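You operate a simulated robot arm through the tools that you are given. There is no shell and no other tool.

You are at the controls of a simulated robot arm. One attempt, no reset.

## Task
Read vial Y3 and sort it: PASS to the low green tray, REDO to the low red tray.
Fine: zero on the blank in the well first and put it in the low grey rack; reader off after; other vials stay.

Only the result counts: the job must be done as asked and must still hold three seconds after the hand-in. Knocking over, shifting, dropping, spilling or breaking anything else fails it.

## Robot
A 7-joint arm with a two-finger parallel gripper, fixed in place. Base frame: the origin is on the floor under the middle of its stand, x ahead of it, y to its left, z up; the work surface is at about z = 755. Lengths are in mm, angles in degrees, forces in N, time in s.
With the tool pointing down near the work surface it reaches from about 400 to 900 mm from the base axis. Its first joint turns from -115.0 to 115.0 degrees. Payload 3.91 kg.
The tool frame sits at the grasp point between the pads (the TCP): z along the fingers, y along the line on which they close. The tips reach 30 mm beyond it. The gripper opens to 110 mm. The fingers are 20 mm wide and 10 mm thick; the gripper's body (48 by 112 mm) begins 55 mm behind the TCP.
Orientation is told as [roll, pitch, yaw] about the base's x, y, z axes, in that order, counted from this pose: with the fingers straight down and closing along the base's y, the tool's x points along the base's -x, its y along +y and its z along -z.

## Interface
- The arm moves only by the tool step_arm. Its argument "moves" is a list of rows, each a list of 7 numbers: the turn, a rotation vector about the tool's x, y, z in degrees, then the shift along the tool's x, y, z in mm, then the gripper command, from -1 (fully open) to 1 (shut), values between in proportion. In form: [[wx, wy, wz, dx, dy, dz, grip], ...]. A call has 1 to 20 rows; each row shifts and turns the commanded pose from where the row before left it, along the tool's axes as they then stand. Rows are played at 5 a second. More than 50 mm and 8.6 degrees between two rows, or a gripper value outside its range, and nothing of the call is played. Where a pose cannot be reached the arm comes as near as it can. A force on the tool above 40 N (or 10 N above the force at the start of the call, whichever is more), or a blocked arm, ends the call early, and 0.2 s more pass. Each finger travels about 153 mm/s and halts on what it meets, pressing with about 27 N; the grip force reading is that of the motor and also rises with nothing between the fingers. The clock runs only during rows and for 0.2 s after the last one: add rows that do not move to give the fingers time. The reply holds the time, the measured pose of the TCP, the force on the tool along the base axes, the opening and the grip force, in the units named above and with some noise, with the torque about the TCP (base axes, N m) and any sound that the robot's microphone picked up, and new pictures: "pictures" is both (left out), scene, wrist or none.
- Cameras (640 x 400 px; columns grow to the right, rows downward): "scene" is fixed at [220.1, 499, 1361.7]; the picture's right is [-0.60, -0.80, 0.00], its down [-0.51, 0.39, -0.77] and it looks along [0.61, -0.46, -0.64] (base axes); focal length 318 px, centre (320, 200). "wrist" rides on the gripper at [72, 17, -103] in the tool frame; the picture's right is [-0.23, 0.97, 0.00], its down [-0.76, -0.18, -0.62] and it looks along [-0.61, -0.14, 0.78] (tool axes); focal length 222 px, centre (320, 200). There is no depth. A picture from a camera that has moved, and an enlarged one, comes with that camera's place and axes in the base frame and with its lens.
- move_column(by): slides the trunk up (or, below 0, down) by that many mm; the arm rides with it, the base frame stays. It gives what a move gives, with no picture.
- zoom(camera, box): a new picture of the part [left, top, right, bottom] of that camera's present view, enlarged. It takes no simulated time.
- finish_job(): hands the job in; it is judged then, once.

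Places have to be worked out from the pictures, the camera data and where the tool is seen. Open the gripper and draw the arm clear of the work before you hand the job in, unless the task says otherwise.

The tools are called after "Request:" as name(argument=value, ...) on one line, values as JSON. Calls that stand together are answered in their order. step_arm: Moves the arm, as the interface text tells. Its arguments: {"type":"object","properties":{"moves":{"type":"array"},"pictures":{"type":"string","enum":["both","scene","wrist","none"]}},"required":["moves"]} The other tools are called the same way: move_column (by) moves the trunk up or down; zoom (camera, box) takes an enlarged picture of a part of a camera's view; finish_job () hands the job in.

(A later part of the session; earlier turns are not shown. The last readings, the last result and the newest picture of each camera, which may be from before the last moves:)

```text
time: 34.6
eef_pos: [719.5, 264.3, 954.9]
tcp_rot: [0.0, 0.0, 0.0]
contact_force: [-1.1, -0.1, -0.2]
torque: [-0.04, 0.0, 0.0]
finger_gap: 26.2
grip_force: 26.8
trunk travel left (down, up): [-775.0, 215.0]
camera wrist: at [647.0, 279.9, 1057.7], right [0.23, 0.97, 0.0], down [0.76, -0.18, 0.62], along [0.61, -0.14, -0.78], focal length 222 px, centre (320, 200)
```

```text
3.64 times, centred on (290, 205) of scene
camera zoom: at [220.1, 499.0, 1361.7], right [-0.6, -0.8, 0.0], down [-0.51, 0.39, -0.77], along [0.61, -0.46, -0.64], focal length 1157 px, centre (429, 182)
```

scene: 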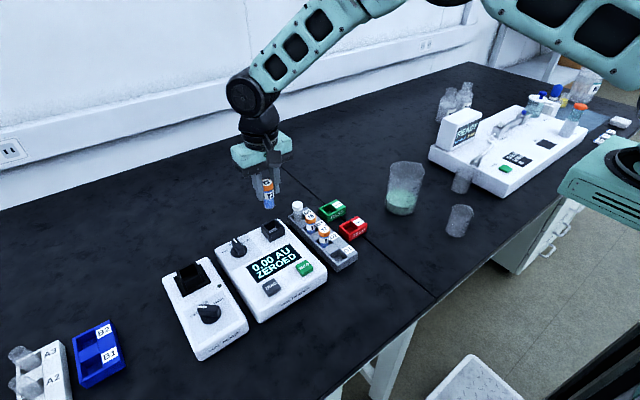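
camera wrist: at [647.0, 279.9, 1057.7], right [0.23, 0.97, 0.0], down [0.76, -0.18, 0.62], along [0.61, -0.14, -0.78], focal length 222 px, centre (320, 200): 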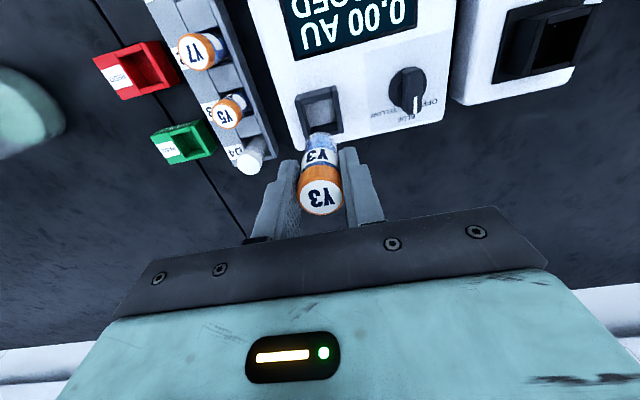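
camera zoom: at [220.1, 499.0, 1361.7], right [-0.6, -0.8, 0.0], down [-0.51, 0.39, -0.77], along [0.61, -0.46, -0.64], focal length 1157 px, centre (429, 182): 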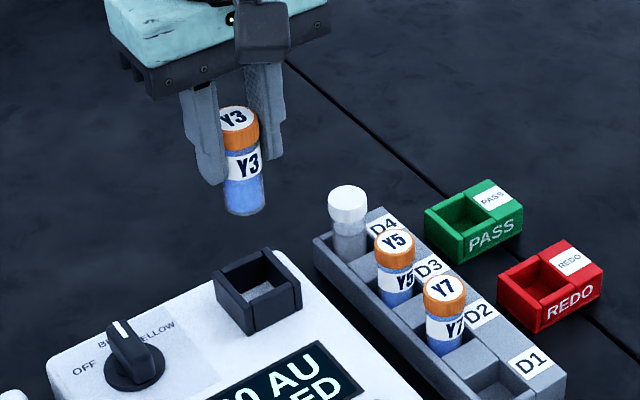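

The well's inner opening reads y 250–278, x from 703.4, so its centre is about (717.5, 264), and the vial is at about (718.7, 263.6). I correct 1.2 mm and lower until the bottom is just above the walls.

Request:
step_arm(moves=[[0, 0, 0, 1.2, 0.3, 15, 1], [0, 0, 0, 0, 0, 20, 1], [0, 0, 0, 0, 0, 12, 1], [0, 0, 0, 0, 0, 0, 1], [0, 0, 0, 0, 0, 0, 1]], pictures="both")

Request:
zoom(camera="wrist", box=[230, 60, 410, 215])

Request:
zoom(camera="scene", box=[230, 180, 310, 250])

```text
time: 35.8
eef_pos: [718.6, 265.5, 906.6]
tcp_rot: [0.0, 0.0, 0.0]
contact_force: [-0.5, 0.3, -0.6]
torque: [-0.01, 0.02, 0.0]
finger_gap: 26.1
grip_force: 27.0
trunk travel left (down, up): [-775.0, 215.0]
camera wrist: at [645.5, 280.8, 1010.5], right [0.23, 0.97, 0.0], down [0.76, -0.18, 0.62], along [0.61, -0.14, -0.78], focal length 222 px, centre (320, 200)
```

scene: 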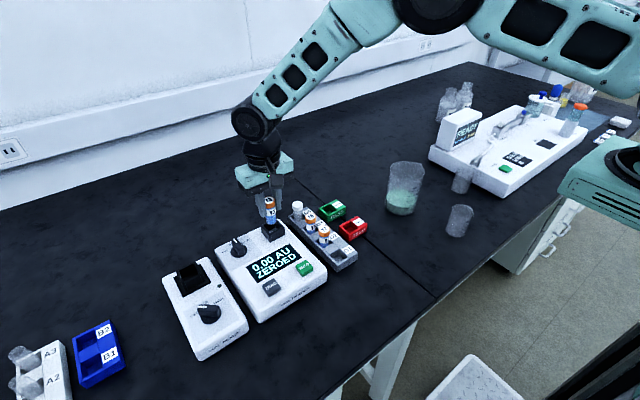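
wrist: 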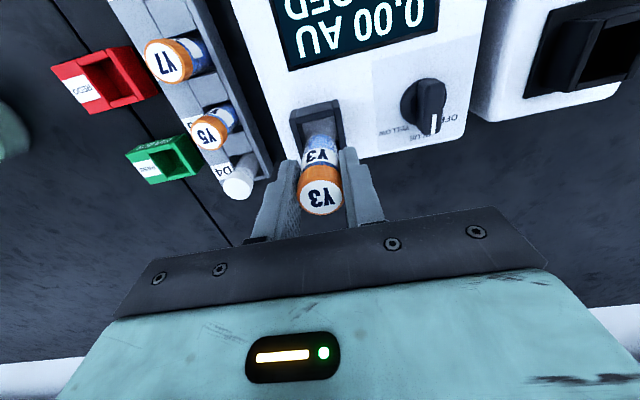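

```text
2.58 times, centred on (320, 138) of wrist
camera zoom: at [645.5, 280.8, 1010.5], right [0.23, 0.97, 0.0], down [0.76, -0.18, 0.62], along [0.61, -0.14, -0.78], focal length 573 px, centre (320, 361)
```

zoom: 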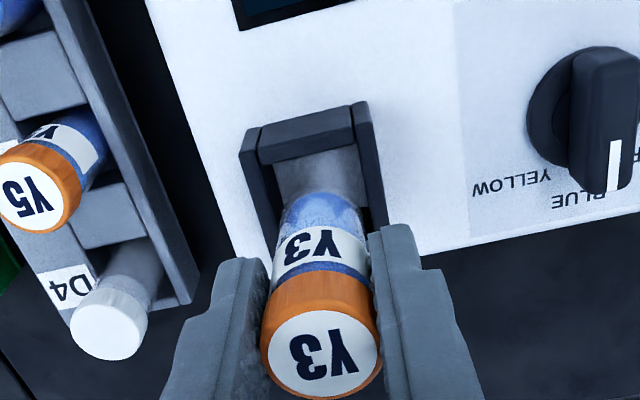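

```text
5.71 times, centred on (270, 215) of scene
camera zoom: at [220.1, 499.0, 1361.7], right [-0.6, -0.8, 0.0], down [-0.51, 0.39, -0.77], along [0.61, -0.46, -0.64], focal length 1818 px, centre (606, 114)
```

zoom: 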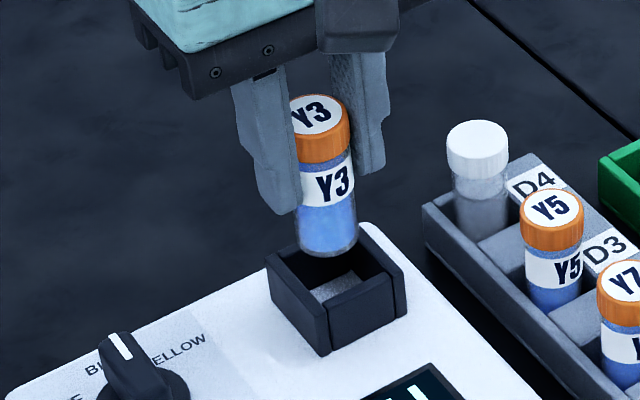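

The vial sits centred over the well within a millimetre. I lower it slowly into the well.

Request:
step_arm(moves=[[0, 0, 0, 0, -0.5, 5, 1], [0, 0, 0, 0, 0, 6, 1], [0, 0, 0, 0, 0, 6, 1], [0, 0, 0, 0, 0, 6, 1], [0, 0, 0, 0, 0, 6, 1], [0, 0, 0, 0, 0, 0, 1], [0, 0, 0, 0, 0, 0, 1]], pictures="both")

Request:
zoom(camera="scene", box=[230, 180, 310, 250])

```text
time: 37.4
eef_pos: [717.0, 263.6, 877.6]
tcp_rot: [0.0, 0.0, 0.0]
contact_force: [0.3, 0.5, -0.2]
torque: [0.01, 0.01, 0.0]
finger_gap: 26.3
grip_force: 27.0
trunk travel left (down, up): [-775.0, 215.0]
camera wrist: at [645.4, 280.6, 981.7], right [0.23, 0.97, 0.0], down [0.76, -0.18, 0.62], along [0.61, -0.14, -0.78], focal length 222 px, centre (320, 200)
```

scene: 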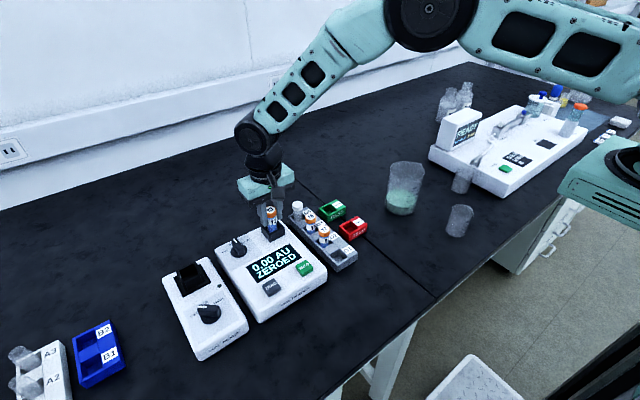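
wrist: 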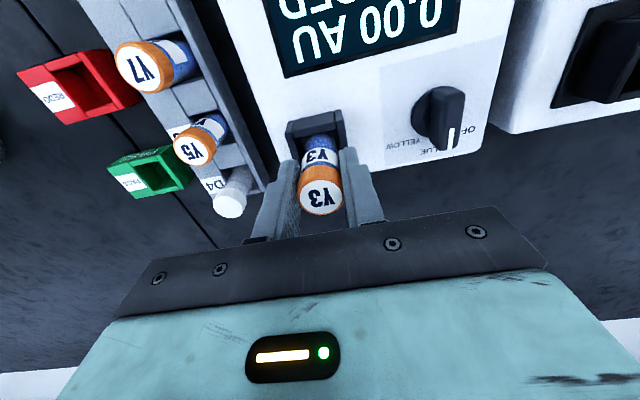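

```text
5.71 times, centred on (270, 215) of scene
camera zoom: at [220.1, 499.0, 1361.7], right [-0.6, -0.8, 0.0], down [-0.51, 0.39, -0.77], along [0.61, -0.46, -0.64], focal length 1818 px, centre (606, 114)
```

zoom: 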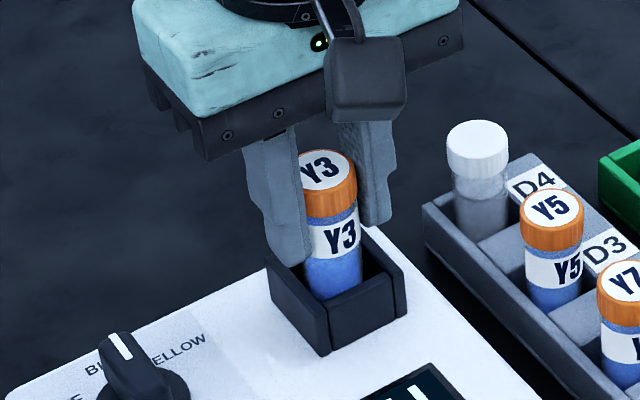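

It is inside the well with no side force. I go down in 1–2 mm steps to the expected floor at TCP z≈868.

Request:
step_arm(moves=[[0, 0, 0, 0, 0, 3, 1], [0, 0, 0, 0, 0, 2, 1], [0, 0, 0, 0, 0, 2, 1], [0, 0, 0, 0, 0, 1, 1], [0, 0, 0, 0, 0, 0, 1]], pictures="none")

```text
time: 38.6
eef_pos: [717.3, 265.0, 871.6]
tcp_rot: [-0.1, 0.0, -0.1]
contact_force: [0.5, 0.4, -0.8]
torque: [0.02, 0.01, -0.01]
finger_gap: 26.3
grip_force: 27.4
trunk travel left (down, up): [-775.0, 215.0]
```

Request:
step_arm(moves=[[0, 0, 0, 0, 0, 1, 1], [0, 0, 0, 0, 0, 1, 1], [0, 0, 0, 0, 0, 0, 1]], pictures="none")

```text
time: 39.4
eef_pos: [716.5, 265.2, 869.2]
tcp_rot: [0.0, 0.0, 0.0]
contact_force: [0.0, -0.5, -0.1]
torque: [0.01, 0.0, 0.01]
finger_gap: 26.0
grip_force: 26.5
trunk travel left (down, up): [-775.0, 215.0]
```

Request:
step_arm(moves=[[0, 0, 0, 0, 0, 1, 1], [0, 0, 0, 0, 0, 0.7, 1], [0, 0, 0, 0, 0, 0, 1]], pictures="none")

```text
time: 40.2
eef_pos: [717.2, 265.9, 867.0]
tcp_rot: [0.1, 0.1, 0.0]
contact_force: [0.1, -0.1, -0.8]
torque: [0.02, 0.01, 0.02]
finger_gap: 26.3
grip_force: 27.3
trunk travel left (down, up): [-775.0, 215.0]
```

Not in contact yet; the tips remain above the wall tops. I continue 1 mm at a time.

Request:
step_arm(moves=[[0, 0, 0, 0, 0, 1, 1], [0, 0, 0, 0, 0, 0, 1]], pictures="both")

Request:
zoom(camera="scene", box=[230, 180, 310, 250])

Request:
zoom(camera="wrist", box=[230, 60, 410, 215])

```text
time: 40.8
eef_pos: [717.6, 266.2, 866.3]
tcp_rot: [0.0, 0.0, -0.1]
contact_force: [0.0, -0.2, 0.1]
torque: [0.02, 0.0, 0.0]
finger_gap: 26.3
grip_force: 26.6
trunk travel left (down, up): [-775.0, 215.0]
camera wrist: at [644.2, 281.2, 970.1], right [0.23, 0.97, 0.0], down [0.76, -0.18, 0.62], along [0.61, -0.14, -0.78], focal length 222 px, centre (320, 200)
```

scene: 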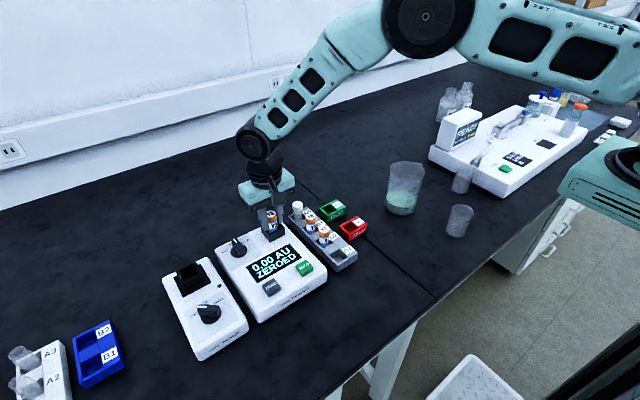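
wrist: 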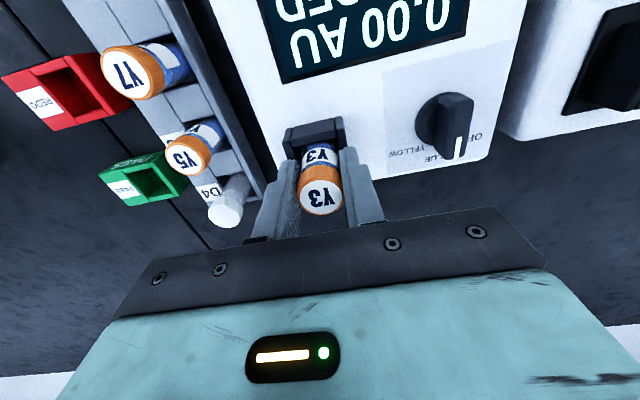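

```text
5.71 times, centred on (270, 215) of scene
camera zoom: at [220.1, 499.0, 1361.7], right [-0.6, -0.8, 0.0], down [-0.51, 0.39, -0.77], along [0.61, -0.46, -0.64], focal length 1818 px, centre (606, 114)
```

zoom: 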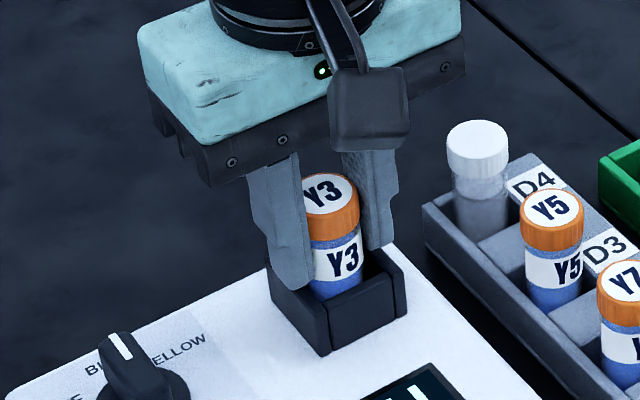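

```text
2.58 times, centred on (320, 138) of wrist
camera zoom: at [644.2, 281.2, 970.1], right [0.23, 0.97, 0.0], down [0.76, -0.18, 0.62], along [0.61, -0.14, -0.78], focal length 573 px, centre (320, 361)
```

zoom: 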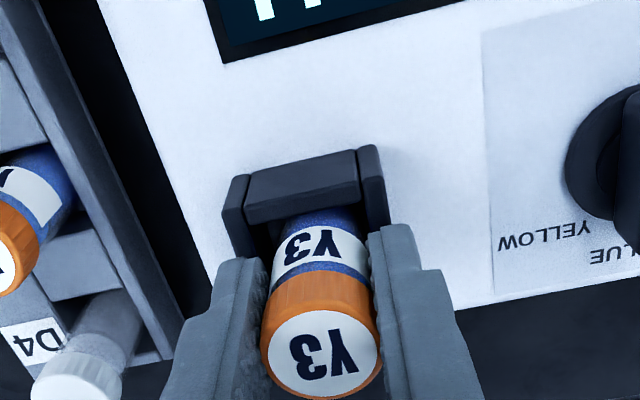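

Y3's cap is now at the height the blank's had, so the floor must be near. I go 1 mm further.

Request:
step_arm(moves=[[0, 0, 0, 0, -0.5, 1, 1], [0, 0, 0, 0, 0, 0, 1]], pictures="none")

```text
time: 41.4
eef_pos: [716.7, 264.6, 865.8]
tcp_rot: [0.0, -0.1, 0.0]
contact_force: [-0.3, -0.1, 1.9]
torque: [-0.01, 0.01, 0.03]
finger_gap: 26.3
grip_force: 26.8
trunk travel left (down, up): [-775.0, 215.0]
```

Request:
step_arm(moves=[[0, 0, 0, 0, 0, 0.7, 1], [0, 0, 0, 0, 0, 0, 1]], pictures="none")

```text
time: 42.0
eef_pos: [716.0, 264.8, 865.7]
tcp_rot: [0.0, -0.1, 0.0]
contact_force: [-1.2, -2.3, 9.8]
torque: [-0.15, 0.03, 0.01]
finger_gap: 26.3
grip_force: 26.3
trunk travel left (down, up): [-775.0, 215.0]
```

Floor contact (≈10 N). I ease 0.6 mm, open to 60 mm, and look.

Request:
step_arm(moves=[[0, 0, 0, 0, 0, -0.6, 1], [0, 0, 0, 0, 0, 0, 0.35], [0, 0, 0, 0, 0, 0, -0.09], [0, 0, 0, 0, 0, 0, -0.09]], pictures="both")

Request:
zoom(camera="scene", box=[230, 180, 310, 250])

```text
time: 43.0
eef_pos: [715.6, 265.2, 865.6]
tcp_rot: [0.0, 0.0, 0.0]
contact_force: [0.1, -0.2, 0.5]
torque: [0.01, -0.01, 0.02]
finger_gap: 60.3
grip_force: 0.0
trunk travel left (down, up): [-775.0, 215.0]
camera wrist: at [644.0, 280.3, 968.5], right [0.23, 0.97, 0.0], down [0.76, -0.18, 0.62], along [0.61, -0.14, -0.78], focal length 222 px, centre (320, 200)
```

scene: 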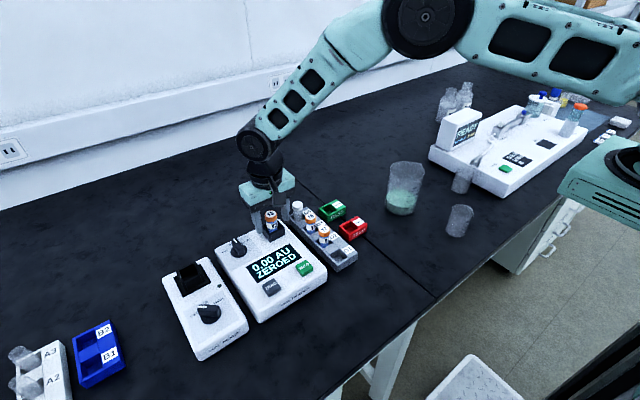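
wrist: 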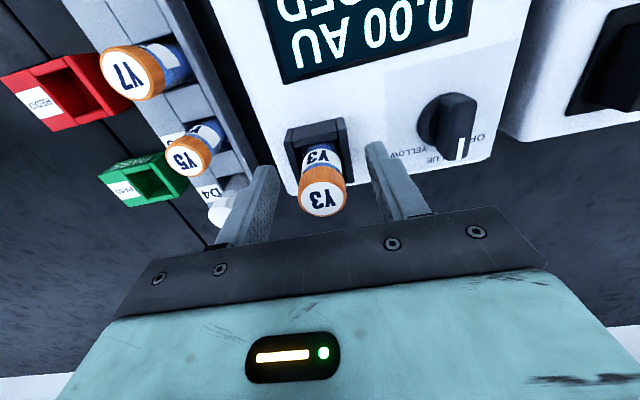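

```text
5.71 times, centred on (270, 215) of scene
camera zoom: at [220.1, 499.0, 1361.7], right [-0.6, -0.8, 0.0], down [-0.51, 0.39, -0.77], along [0.61, -0.46, -0.64], focal length 1818 px, centre (606, 114)
```

zoom: 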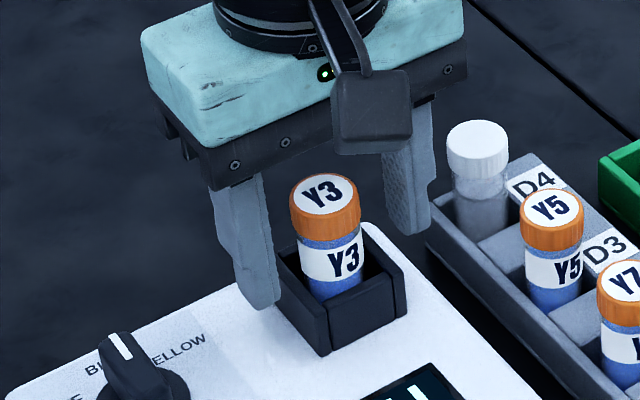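

Y3 stands squarely in the well. I raise straight up, then go over to READ at (587, 264) with the fingers closed.

Request:
step_arm(moves=[[0, 0, 0, 0, 0, -15, -0.09], [0, 0, 0, 0, 0, -40, -0.09], [0, 0, 0, 0, 0, -40, -0.09], [0, 0, 0, 43, 0, 0, 0.3], [0, 0, 0, 43, 0, 0, 1], [0, 0, 0, 43, 0, 0, 1], [0, 0, 0, 0, 0, 30, 1], [0, 0, 0, 0, 0, 30, 1], [0, 0, 0, 0, 0, 30, 1], [0, 0, 0, 0, 0, 0, 1], [0, 0, 0, 0, 0, 0, 1]], pictures="both")

Request:
zoom(camera="wrist", box=[230, 80, 410, 225])

Request:
zoom(camera="scene", box=[230, 190, 350, 300])

```text
time: 45.4
eef_pos: [585.9, 264.9, 869.5]
tcp_rot: [0.0, 0.0, 0.0]
contact_force: [0.1, 0.2, 0.8]
torque: [-0.01, -0.01, -0.02]
finger_gap: 0.1
grip_force: 26.8
trunk travel left (down, up): [-775.0, 215.0]
camera wrist: at [513.6, 281.2, 973.5], right [0.23, 0.97, 0.0], down [0.76, -0.18, 0.62], along [0.61, -0.14, -0.78], focal length 222 px, centre (320, 200)
```

scene: 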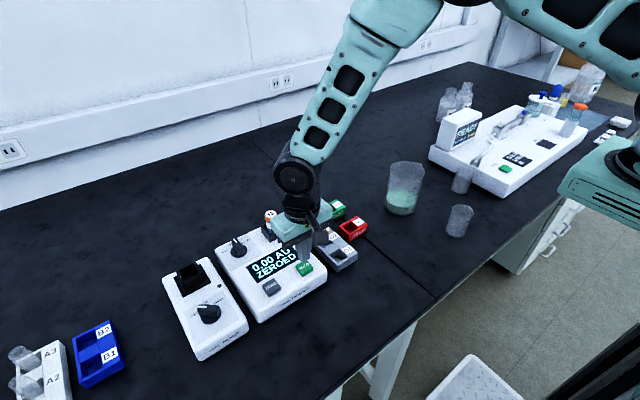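
wrist: 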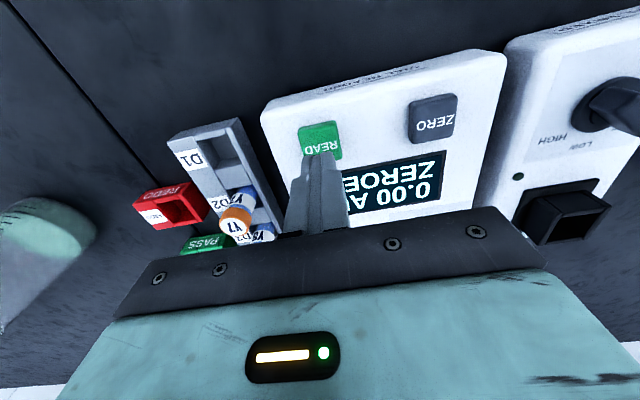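

```text
2.76 times, centred on (320, 152) of wrist
camera zoom: at [513.6, 281.2, 973.5], right [0.23, 0.97, 0.0], down [0.76, -0.18, 0.62], along [0.61, -0.14, -0.78], focal length 613 px, centre (320, 331)
```

zoom: 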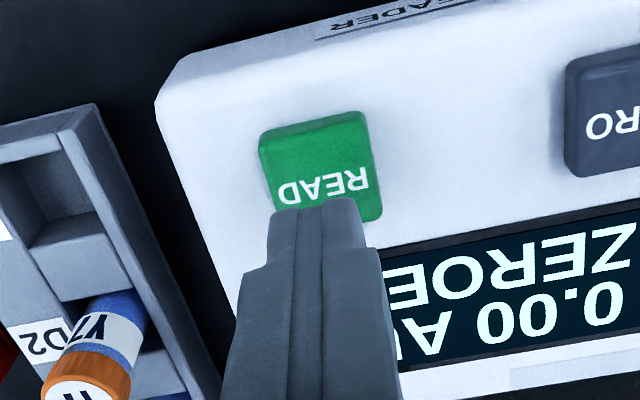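

```text
3.64 times, centred on (290, 245) of scene
camera zoom: at [220.1, 499.0, 1361.7], right [-0.6, -0.8, 0.0], down [-0.51, 0.39, -0.77], along [0.61, -0.46, -0.64], focal length 1157 px, centre (429, 36)
```

zoom: 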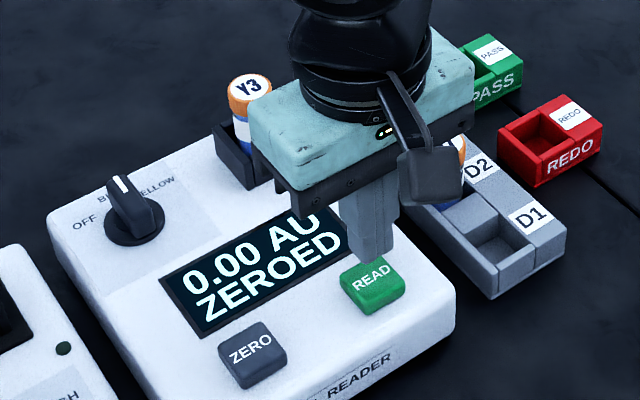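

READ is centred beneath the tips. I press it as I did ZERO.

Request:
step_arm(moves=[[0, 0, 0, 1, 0, 10, 1], [0, 0, 0, 0, 0, 10, 1], [0, 0, 0, 0, 0, 6, 1], [0, 0, 0, 0, 0, 4, 1], [0, 0, 0, 0, 0, 2, 1], [0, 0, 0, 0, 0, 0, 1]], pictures="scene")

Request:
zoom(camera="scene", box=[230, 190, 350, 300])

```text
time: 46.8
eef_pos: [585.6, 265.4, 839.6]
tcp_rot: [0.0, 0.0, 0.0]
contact_force: [-8.7, -7.7, 21.1]
torque: [-0.24, 0.25, -0.01]
finger_gap: 0.0
grip_force: 27.0
trunk travel left (down, up): [-775.0, 215.0]
heard: click
```

scene: 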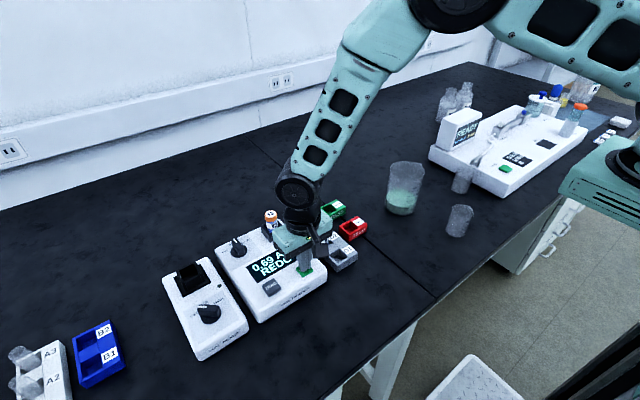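

```text
3.64 times, centred on (290, 245) of scene
camera zoom: at [220.1, 499.0, 1361.7], right [-0.6, -0.8, 0.0], down [-0.51, 0.39, -0.77], along [0.61, -0.46, -0.64], focal length 1157 px, centre (429, 36)
```

zoom: 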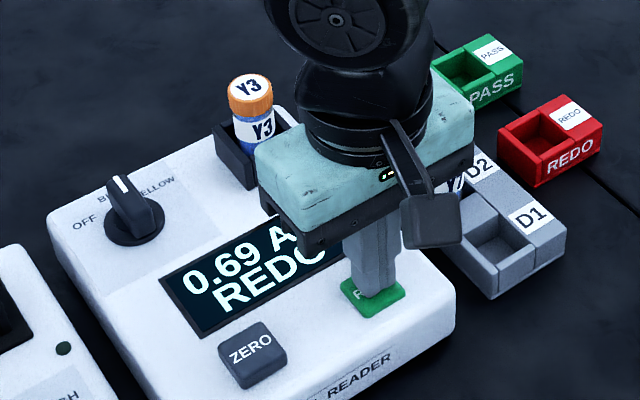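

A click, and the display now shows "0.69 AU REDO". I lift off and confirm the full display.

Request:
step_arm(moves=[[0, 0, 0, 0, 0, -15, 1], [0, 0, 0, 0, 0, -40, 1], [0, 0, 0, 0, 0, -50, 1], [0, 0, 0, 0, 0, -20, 1], [0, 0, 0, 0, 0, 0, 1]], pictures="both")

Request:
zoom(camera="scene", box=[215, 200, 335, 310])

Request:
zoom(camera="wrist", box=[120, 60, 420, 240])

```text
time: 48.0
eef_pos: [587.5, 263.7, 962.8]
tcp_rot: [0.0, 0.1, 0.1]
contact_force: [0.2, 0.3, -1.3]
torque: [0.01, -0.02, 0.02]
finger_gap: 0.0
grip_force: 26.8
trunk travel left (down, up): [-775.0, 215.0]
camera wrist: at [515.2, 280.0, 1065.9], right [0.23, 0.97, 0.0], down [0.76, -0.18, 0.62], along [0.61, -0.14, -0.78], focal length 222 px, centre (320, 200)
```

scene: 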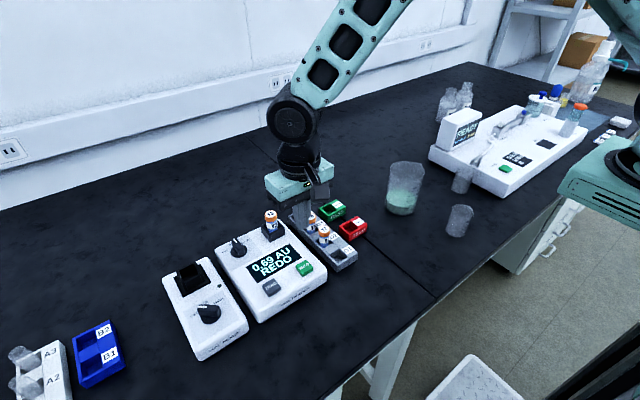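
wrist: 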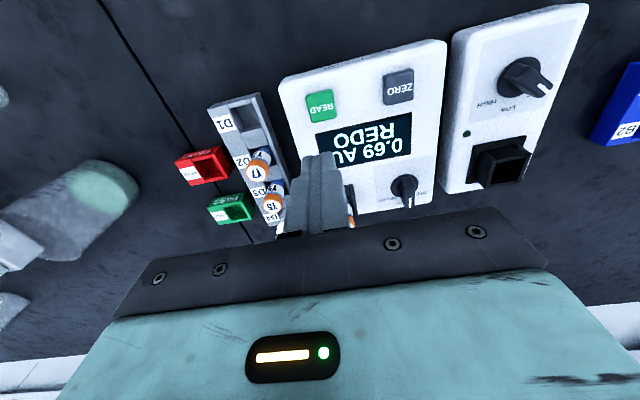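

```text
3.64 times, centred on (275, 255) of scene
camera zoom: at [220.1, 499.0, 1361.7], right [-0.6, -0.8, 0.0], down [-0.51, 0.39, -0.77], along [0.61, -0.46, -0.64], focal length 1157 px, centre (484, 0)
```

zoom: 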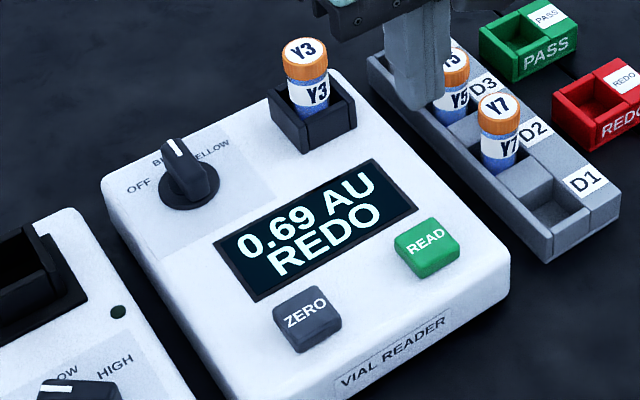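

```text
2.13 times, centred on (270, 150) of wrist
camera zoom: at [515.2, 280.0, 1065.9], right [0.23, 0.97, 0.0], down [0.76, -0.18, 0.62], along [0.61, -0.14, -0.78], focal length 474 px, centre (427, 307)
```

zoom: 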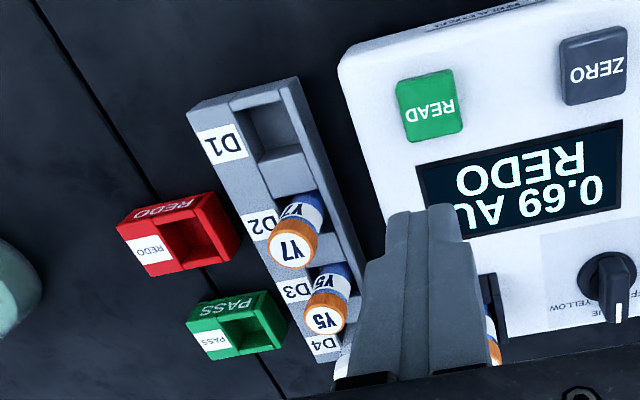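

Reading confirmed: 0.69 AU, REDO. I return over the well with the fingers at 60 mm to pick Y3 up again.

Request:
step_arm(moves=[[0, 0, 0, -43, 0, 0, 0.5], [0, 0, 0, -43, 0.2, 0, -0.09], [0, 0, 0, -43, 0.2, 0, -0.09], [0, 0, 0, 0, 0, 30, -0.09], [0, 0, 0, 0, 0, 20, -0.09], [0, 0, 0, 0, 0, 10, -0.09], [0, 0, 0, 0, 0, 0, -0.09], [0, 0, 0, 0, 0, 0, -0.09]], pictures="both")

Request:
zoom(camera="wrist", box=[220, 90, 420, 225])

Request:
zoom(camera="scene", box=[230, 180, 310, 250])

```text
time: 49.8
eef_pos: [715.5, 264.7, 901.6]
tcp_rot: [0.0, 0.0, 0.0]
contact_force: [-0.1, 0.4, -0.1]
torque: [0.02, 0.04, 0.01]
finger_gap: 60.0
grip_force: 0.0
trunk travel left (down, up): [-775.0, 215.0]
camera wrist: at [643.2, 281.0, 1005.4], right [0.23, 0.97, 0.0], down [0.76, -0.18, 0.62], along [0.61, -0.14, -0.78], focal length 222 px, centre (320, 200)
```

scene: 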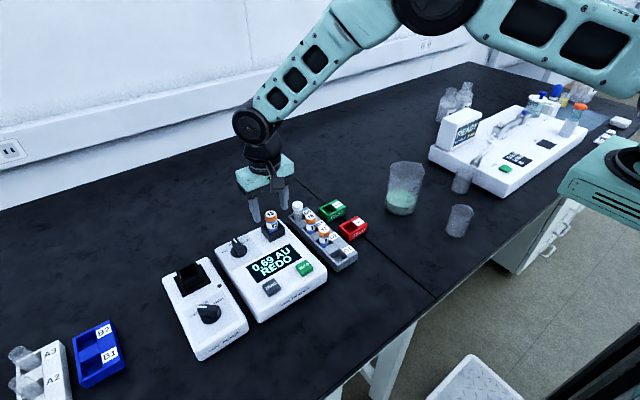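
wrist: 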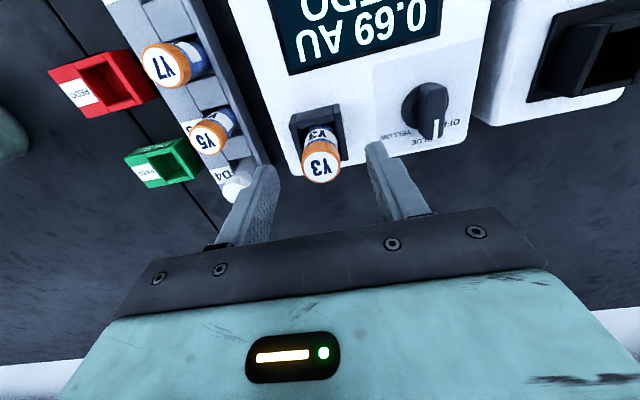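

```text
2.96 times, centred on (320, 158) of wrist
camera zoom: at [643.2, 281.0, 1005.4], right [0.23, 0.97, 0.0], down [0.76, -0.18, 0.62], along [0.61, -0.14, -0.78], focal length 658 px, centre (320, 326)
```

zoom: 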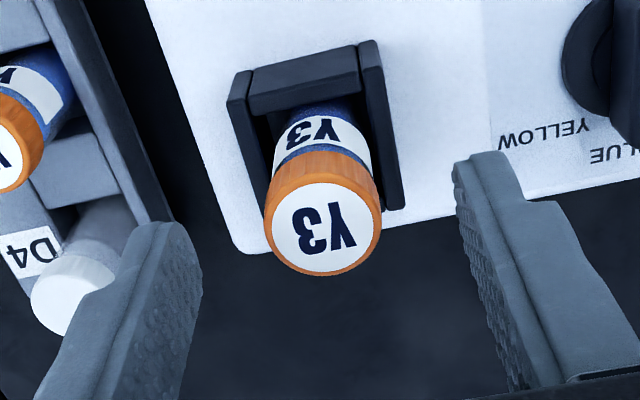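

```text
5.71 times, centred on (270, 215) of scene
camera zoom: at [220.1, 499.0, 1361.7], right [-0.6, -0.8, 0.0], down [-0.51, 0.39, -0.77], along [0.61, -0.46, -0.64], focal length 1818 px, centre (606, 114)
```

zoom: 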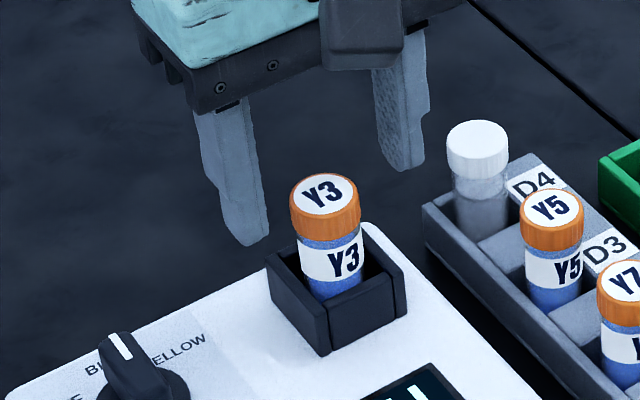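

Y3's cap is at about (717.5, 264.2). I shift 2 mm in x, descend to TCP z≈867.5 and close on the cap.

Request:
step_arm(moves=[[0, 0, 0, -2, 0.2, 12, -0.09], [0, 0, 0, 0, 0, 12, -0.09], [0, 0, 0, 0, 0, 7, -0.09], [0, 0, 0, 0, 0, 3.5, -0.09], [0, 0, 0, 0, 0, 0, -0.09], [0, 0, 0, 0, 0, 0, 0.2], [0, 0, 0, 0, 0, 0, 0.45], [0, 0, 0, 0, 0, 0, 1], [0, 0, 0, 0, 0, 0, 1], [0, 0, 0, 0, 0, 0, 1]], pictures="both")

Request:
zoom(camera="wrist", box=[220, 90, 420, 225])

Request:
zoom(camera="scene", box=[230, 180, 310, 250])

```text
time: 52.0
eef_pos: [718.0, 266.1, 867.8]
tcp_rot: [0.0, 0.0, 0.0]
contact_force: [0.4, 0.5, -0.7]
torque: [0.03, 0.03, 0.04]
finger_gap: 26.1
grip_force: 27.1
trunk travel left (down, up): [-775.0, 215.0]
camera wrist: at [646.3, 281.2, 971.6], right [0.23, 0.97, 0.0], down [0.76, -0.18, 0.62], along [0.61, -0.14, -0.78], focal length 222 px, centre (320, 200)
```

scene: 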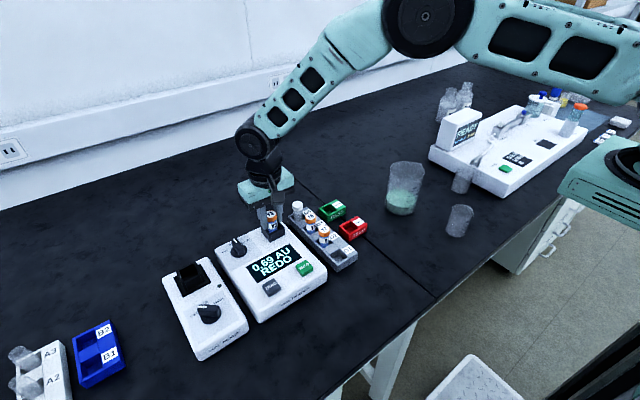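
wrist: 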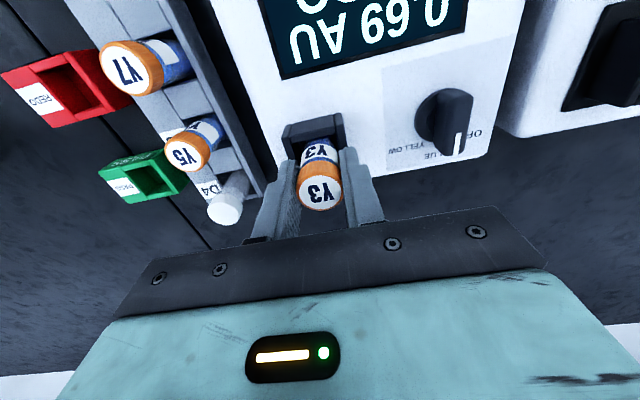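

```text
2.96 times, centred on (320, 158) of wrist
camera zoom: at [646.3, 281.2, 971.6], right [0.23, 0.97, 0.0], down [0.76, -0.18, 0.62], along [0.61, -0.14, -0.78], focal length 658 px, centre (320, 326)
```

zoom: 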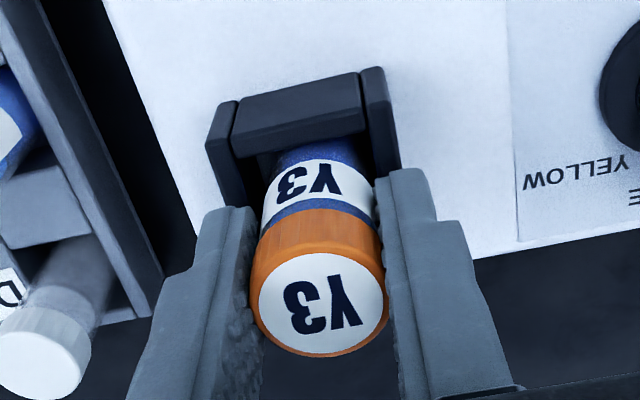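

```text
5.71 times, centred on (270, 215) of scene
camera zoom: at [220.1, 499.0, 1361.7], right [-0.6, -0.8, 0.0], down [-0.51, 0.39, -0.77], along [0.61, -0.46, -0.64], focal length 1818 px, centre (606, 114)
```

zoom: 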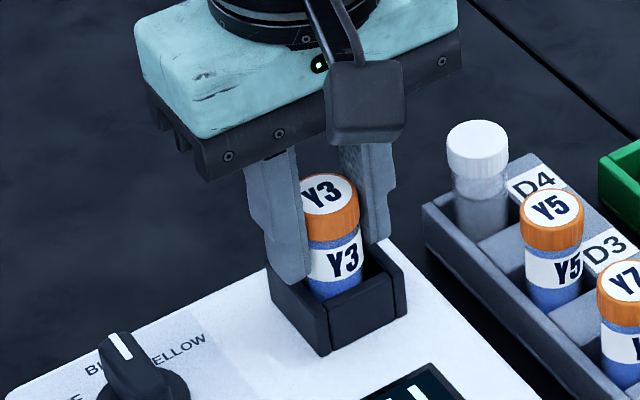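

Y3 is gripped again. I lift it straight out.

Request:
step_arm(moves=[[0, 0, 0, 0, 0, -10, 1], [0, 0, 0, 0, 0, -20, 1], [0, 0, 0, 0, 0, -30, 1], [0, 0, 0, 0, 0, -30, 1], [0, 0, 0, 0, 0, -10, 1], [0, 0, 0, 0, 0, 0, 1]], pictures="both")

Request:
zoom(camera="scene", box=[320, 190, 380, 250])

Request:
zoom(camera="wrist", box=[60, 20, 260, 170])

```text
time: 53.4
eef_pos: [719.8, 264.9, 968.6]
tcp_rot: [0.1, -0.1, 0.0]
contact_force: [0.1, -0.3, -0.9]
torque: [-0.01, 0.02, 0.05]
finger_gap: 26.3
grip_force: 27.1
trunk travel left (down, up): [-775.0, 215.0]
camera wrist: at [646.5, 280.7, 1071.4], right [0.23, 0.97, 0.0], down [0.76, -0.18, 0.62], along [0.61, -0.14, -0.78], focal length 222 px, centre (320, 200)
```

scene: 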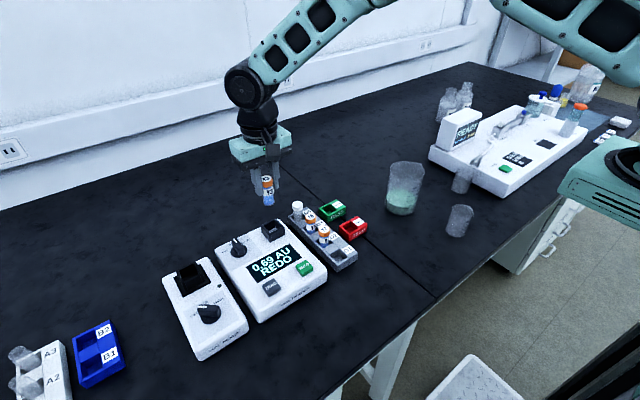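
wrist: 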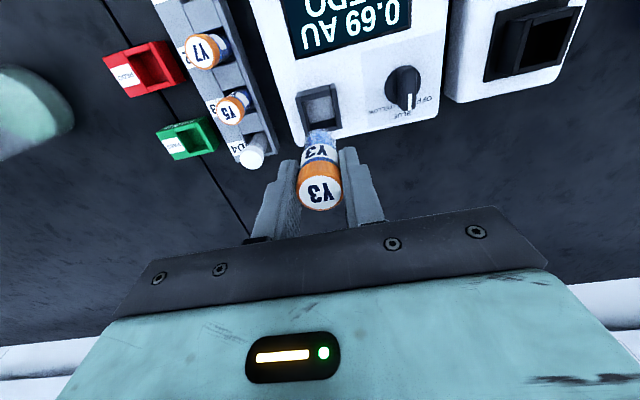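

```text
6.67 times, centred on (350, 220) of scene
camera zoom: at [220.1, 499.0, 1361.7], right [-0.6, -0.8, 0.0], down [-0.51, 0.39, -0.77], along [0.61, -0.46, -0.64], focal length 2121 px, centre (120, 67)
```

zoom: 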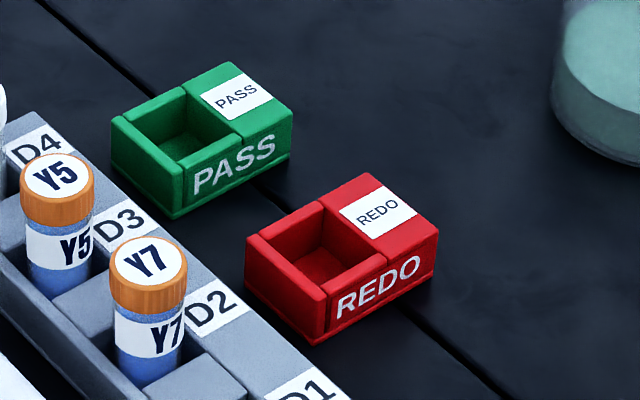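

```text
2.67 times, centred on (160, 95) of wrist
camera zoom: at [646.5, 280.7, 1071.4], right [0.23, 0.97, 0.0], down [0.76, -0.18, 0.62], along [0.61, -0.14, -0.78], focal length 592 px, centre (747, 480)
```

zoom: 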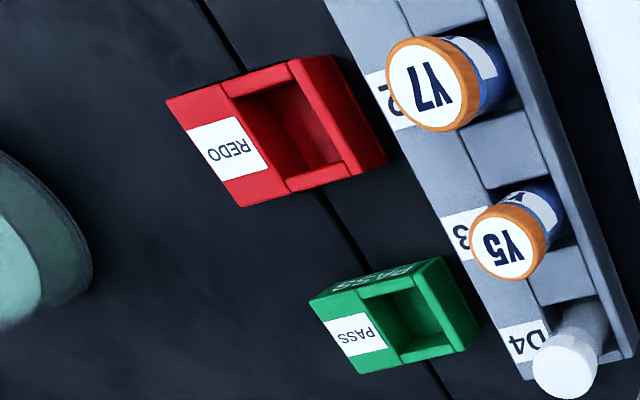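

Both cameras place the REDO tray's pocket centre at about (641, 82, top ~778). I carry Y3 there at height, well above the other vials.

Request:
step_arm(moves=[[0, 0, 0, 15.3, -36.4, 0, 1], [0, 0, 0, 15.3, -36.4, 0, 1], [0, 0, 0, 15.3, -36.4, 0, 1], [0, 0, 0, 15.3, -36.4, 0, 1], [0, 0, 0, 15.3, -36.4, 0, 1], [0, 0, 0, 0, 0, 0, 1], [0, 0, 0, 0, 0, 0, 1], [0, 0, 0, 0, 0, 0, 1]], pictures="both")

Request:
zoom(camera="wrist", box=[240, 60, 400, 215])

Request:
zoom(camera="scene", box=[310, 160, 400, 250])

```text
time: 55.2
eef_pos: [643.5, 82.8, 965.9]
tcp_rot: [0.0, 0.0, 0.0]
contact_force: [0.2, -0.1, -0.5]
torque: [0.0, -0.04, 0.03]
finger_gap: 26.5
grip_force: 26.5
trunk travel left (down, up): [-775.0, 215.0]
camera wrist: at [571.0, 99.0, 1068.6], right [0.23, 0.97, 0.0], down [0.76, -0.18, 0.62], along [0.61, -0.14, -0.78], focal length 222 px, centre (320, 200)
```

scene: 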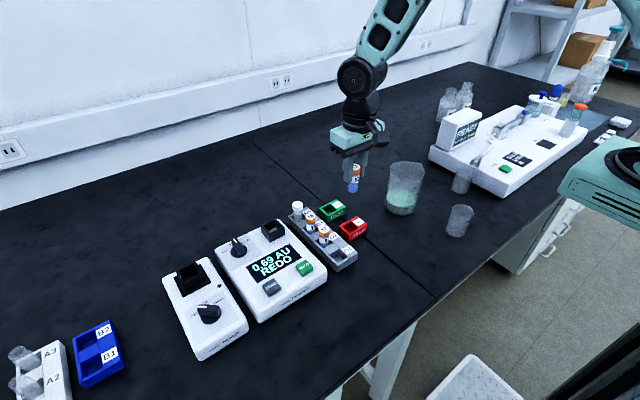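
wrist: 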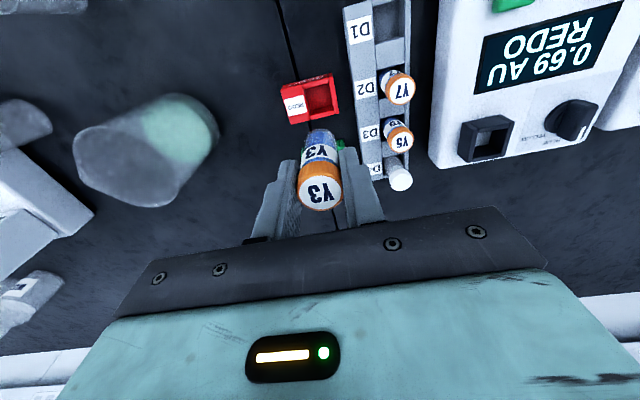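

```text
2.58 times, centred on (320, 138) of wrist
camera zoom: at [571.0, 99.0, 1068.6], right [0.23, 0.97, 0.0], down [0.76, -0.18, 0.62], along [0.61, -0.14, -0.78], focal length 573 px, centre (320, 361)
```

zoom: 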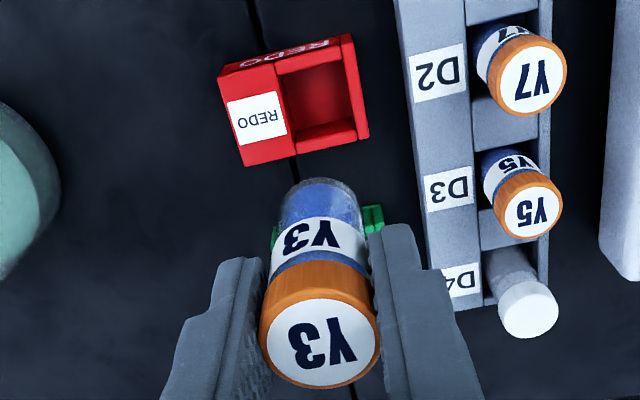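

```text
4.44 times, centred on (355, 205) of scene
camera zoom: at [220.1, 499.0, 1361.7], right [-0.6, -0.8, 0.0], down [-0.51, 0.39, -0.77], along [0.61, -0.46, -0.64], focal length 1414 px, centre (164, 178)
```

zoom: 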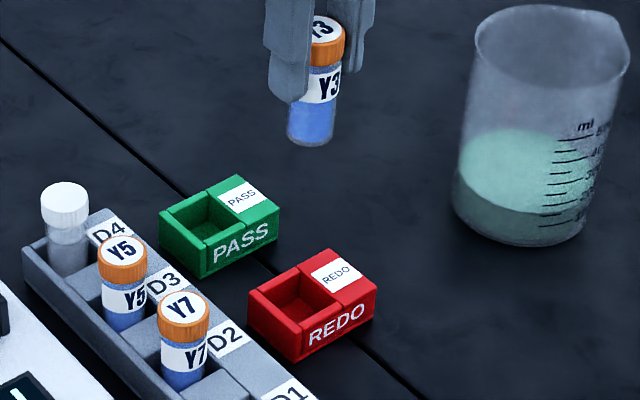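

I'll zoom in further on the tray to fix the pocket's centre.

Request:
zoom(camera="wrist", box=[272, 65, 352, 130])

Request:
zoom(camera="scene", box=[330, 205, 380, 245])

```text
6.15 times, centred on (312, 98) of wrist
camera zoom: at [571.0, 99.0, 1068.6], right [0.23, 0.97, 0.0], down [0.76, -0.18, 0.62], along [0.61, -0.14, -0.78], focal length 1367 px, centre (369, 831)
```

zoom: 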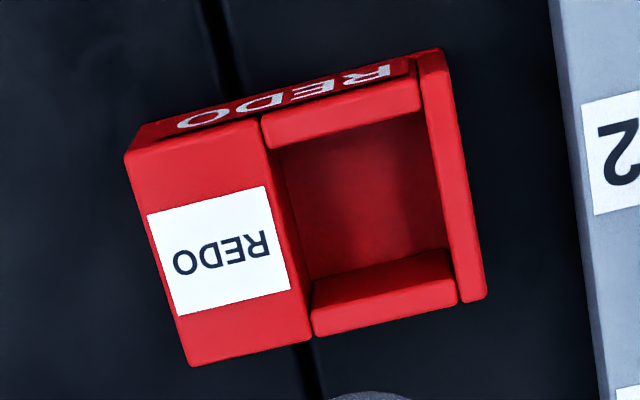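

```text
10.00 times, centred on (355, 225) of scene
camera zoom: at [220.1, 499.0, 1361.7], right [-0.6, -0.8, 0.0], down [-0.51, 0.39, -0.77], along [0.61, -0.46, -0.64], focal length 3182 px, centre (-30, -50)
```

zoom: 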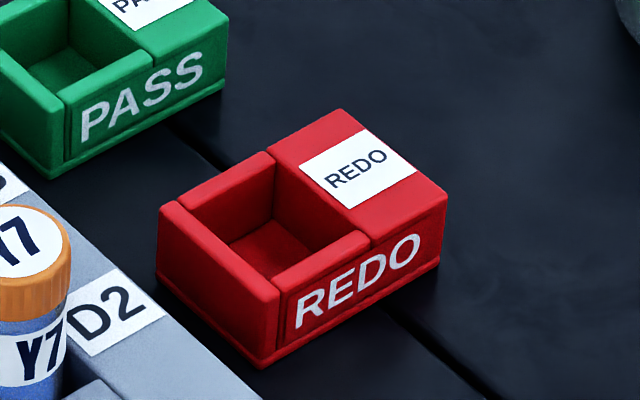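

The pocket spans about x 626–658, y 66–97, so its centre is about (642, 81.7); the vial is within a millimetre. I make a tiny correction and lower to just above the rim.

Request:
step_arm(moves=[[0, 0, 0, -0.5, -0.8, 25, 1], [0, 0, 0, 0, 0, 30, 1], [0, 0, 0, 0, 0, 30, 1], [0, 0, 0, 0, 0, 20, 1], [0, 0, 0, 0, 0, 5, 1], [0, 0, 0, 0, 0, 0, 1], [0, 0, 0, 0, 0, 0, 1]], pictures="both")

Request:
zoom(camera="wrist", box=[240, 60, 400, 215])

Request:
zoom(camera="scene", box=[310, 180, 390, 250])

```text
time: 56.8
eef_pos: [641.0, 84.5, 858.7]
tcp_rot: [0.0, 0.0, -0.1]
contact_force: [-0.1, -0.2, -0.3]
torque: [-0.01, 0.01, -0.02]
finger_gap: 26.3
grip_force: 27.2
trunk travel left (down, up): [-775.0, 215.0]
camera wrist: at [568.6, 100.2, 961.6], right [0.23, 0.97, 0.0], down [0.76, -0.18, 0.62], along [0.61, -0.14, -0.78], focal length 222 px, centre (320, 200)
```

scene: 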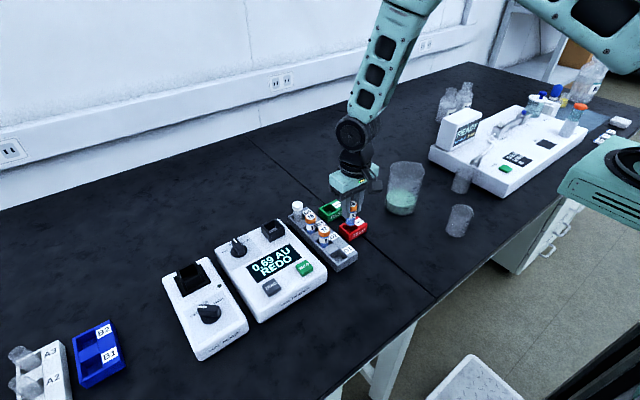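
wrist: 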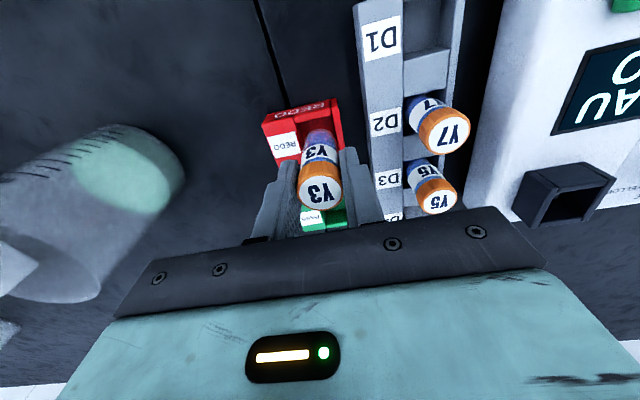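

```text
2.58 times, centred on (320, 138) of wrist
camera zoom: at [568.6, 100.2, 961.6], right [0.23, 0.97, 0.0], down [0.76, -0.18, 0.62], along [0.61, -0.14, -0.78], focal length 573 px, centre (320, 361)
```

zoom: 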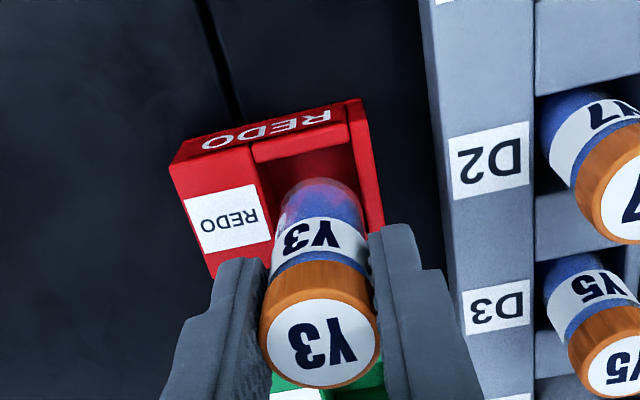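

```text
5.71 times, centred on (350, 215) of scene
camera zoom: at [220.1, 499.0, 1361.7], right [-0.6, -0.8, 0.0], down [-0.51, 0.39, -0.77], along [0.61, -0.46, -0.64], focal length 1818 px, centre (149, 114)
```

zoom: 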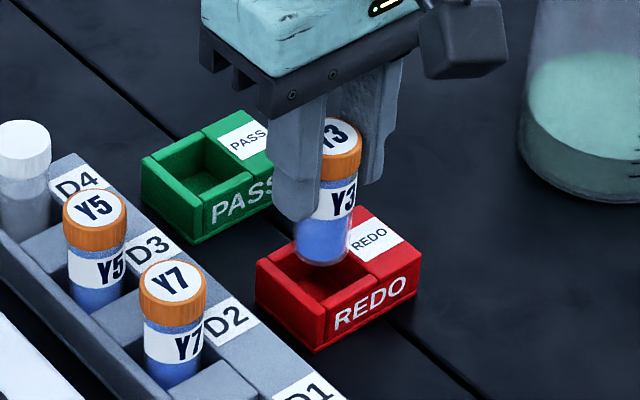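

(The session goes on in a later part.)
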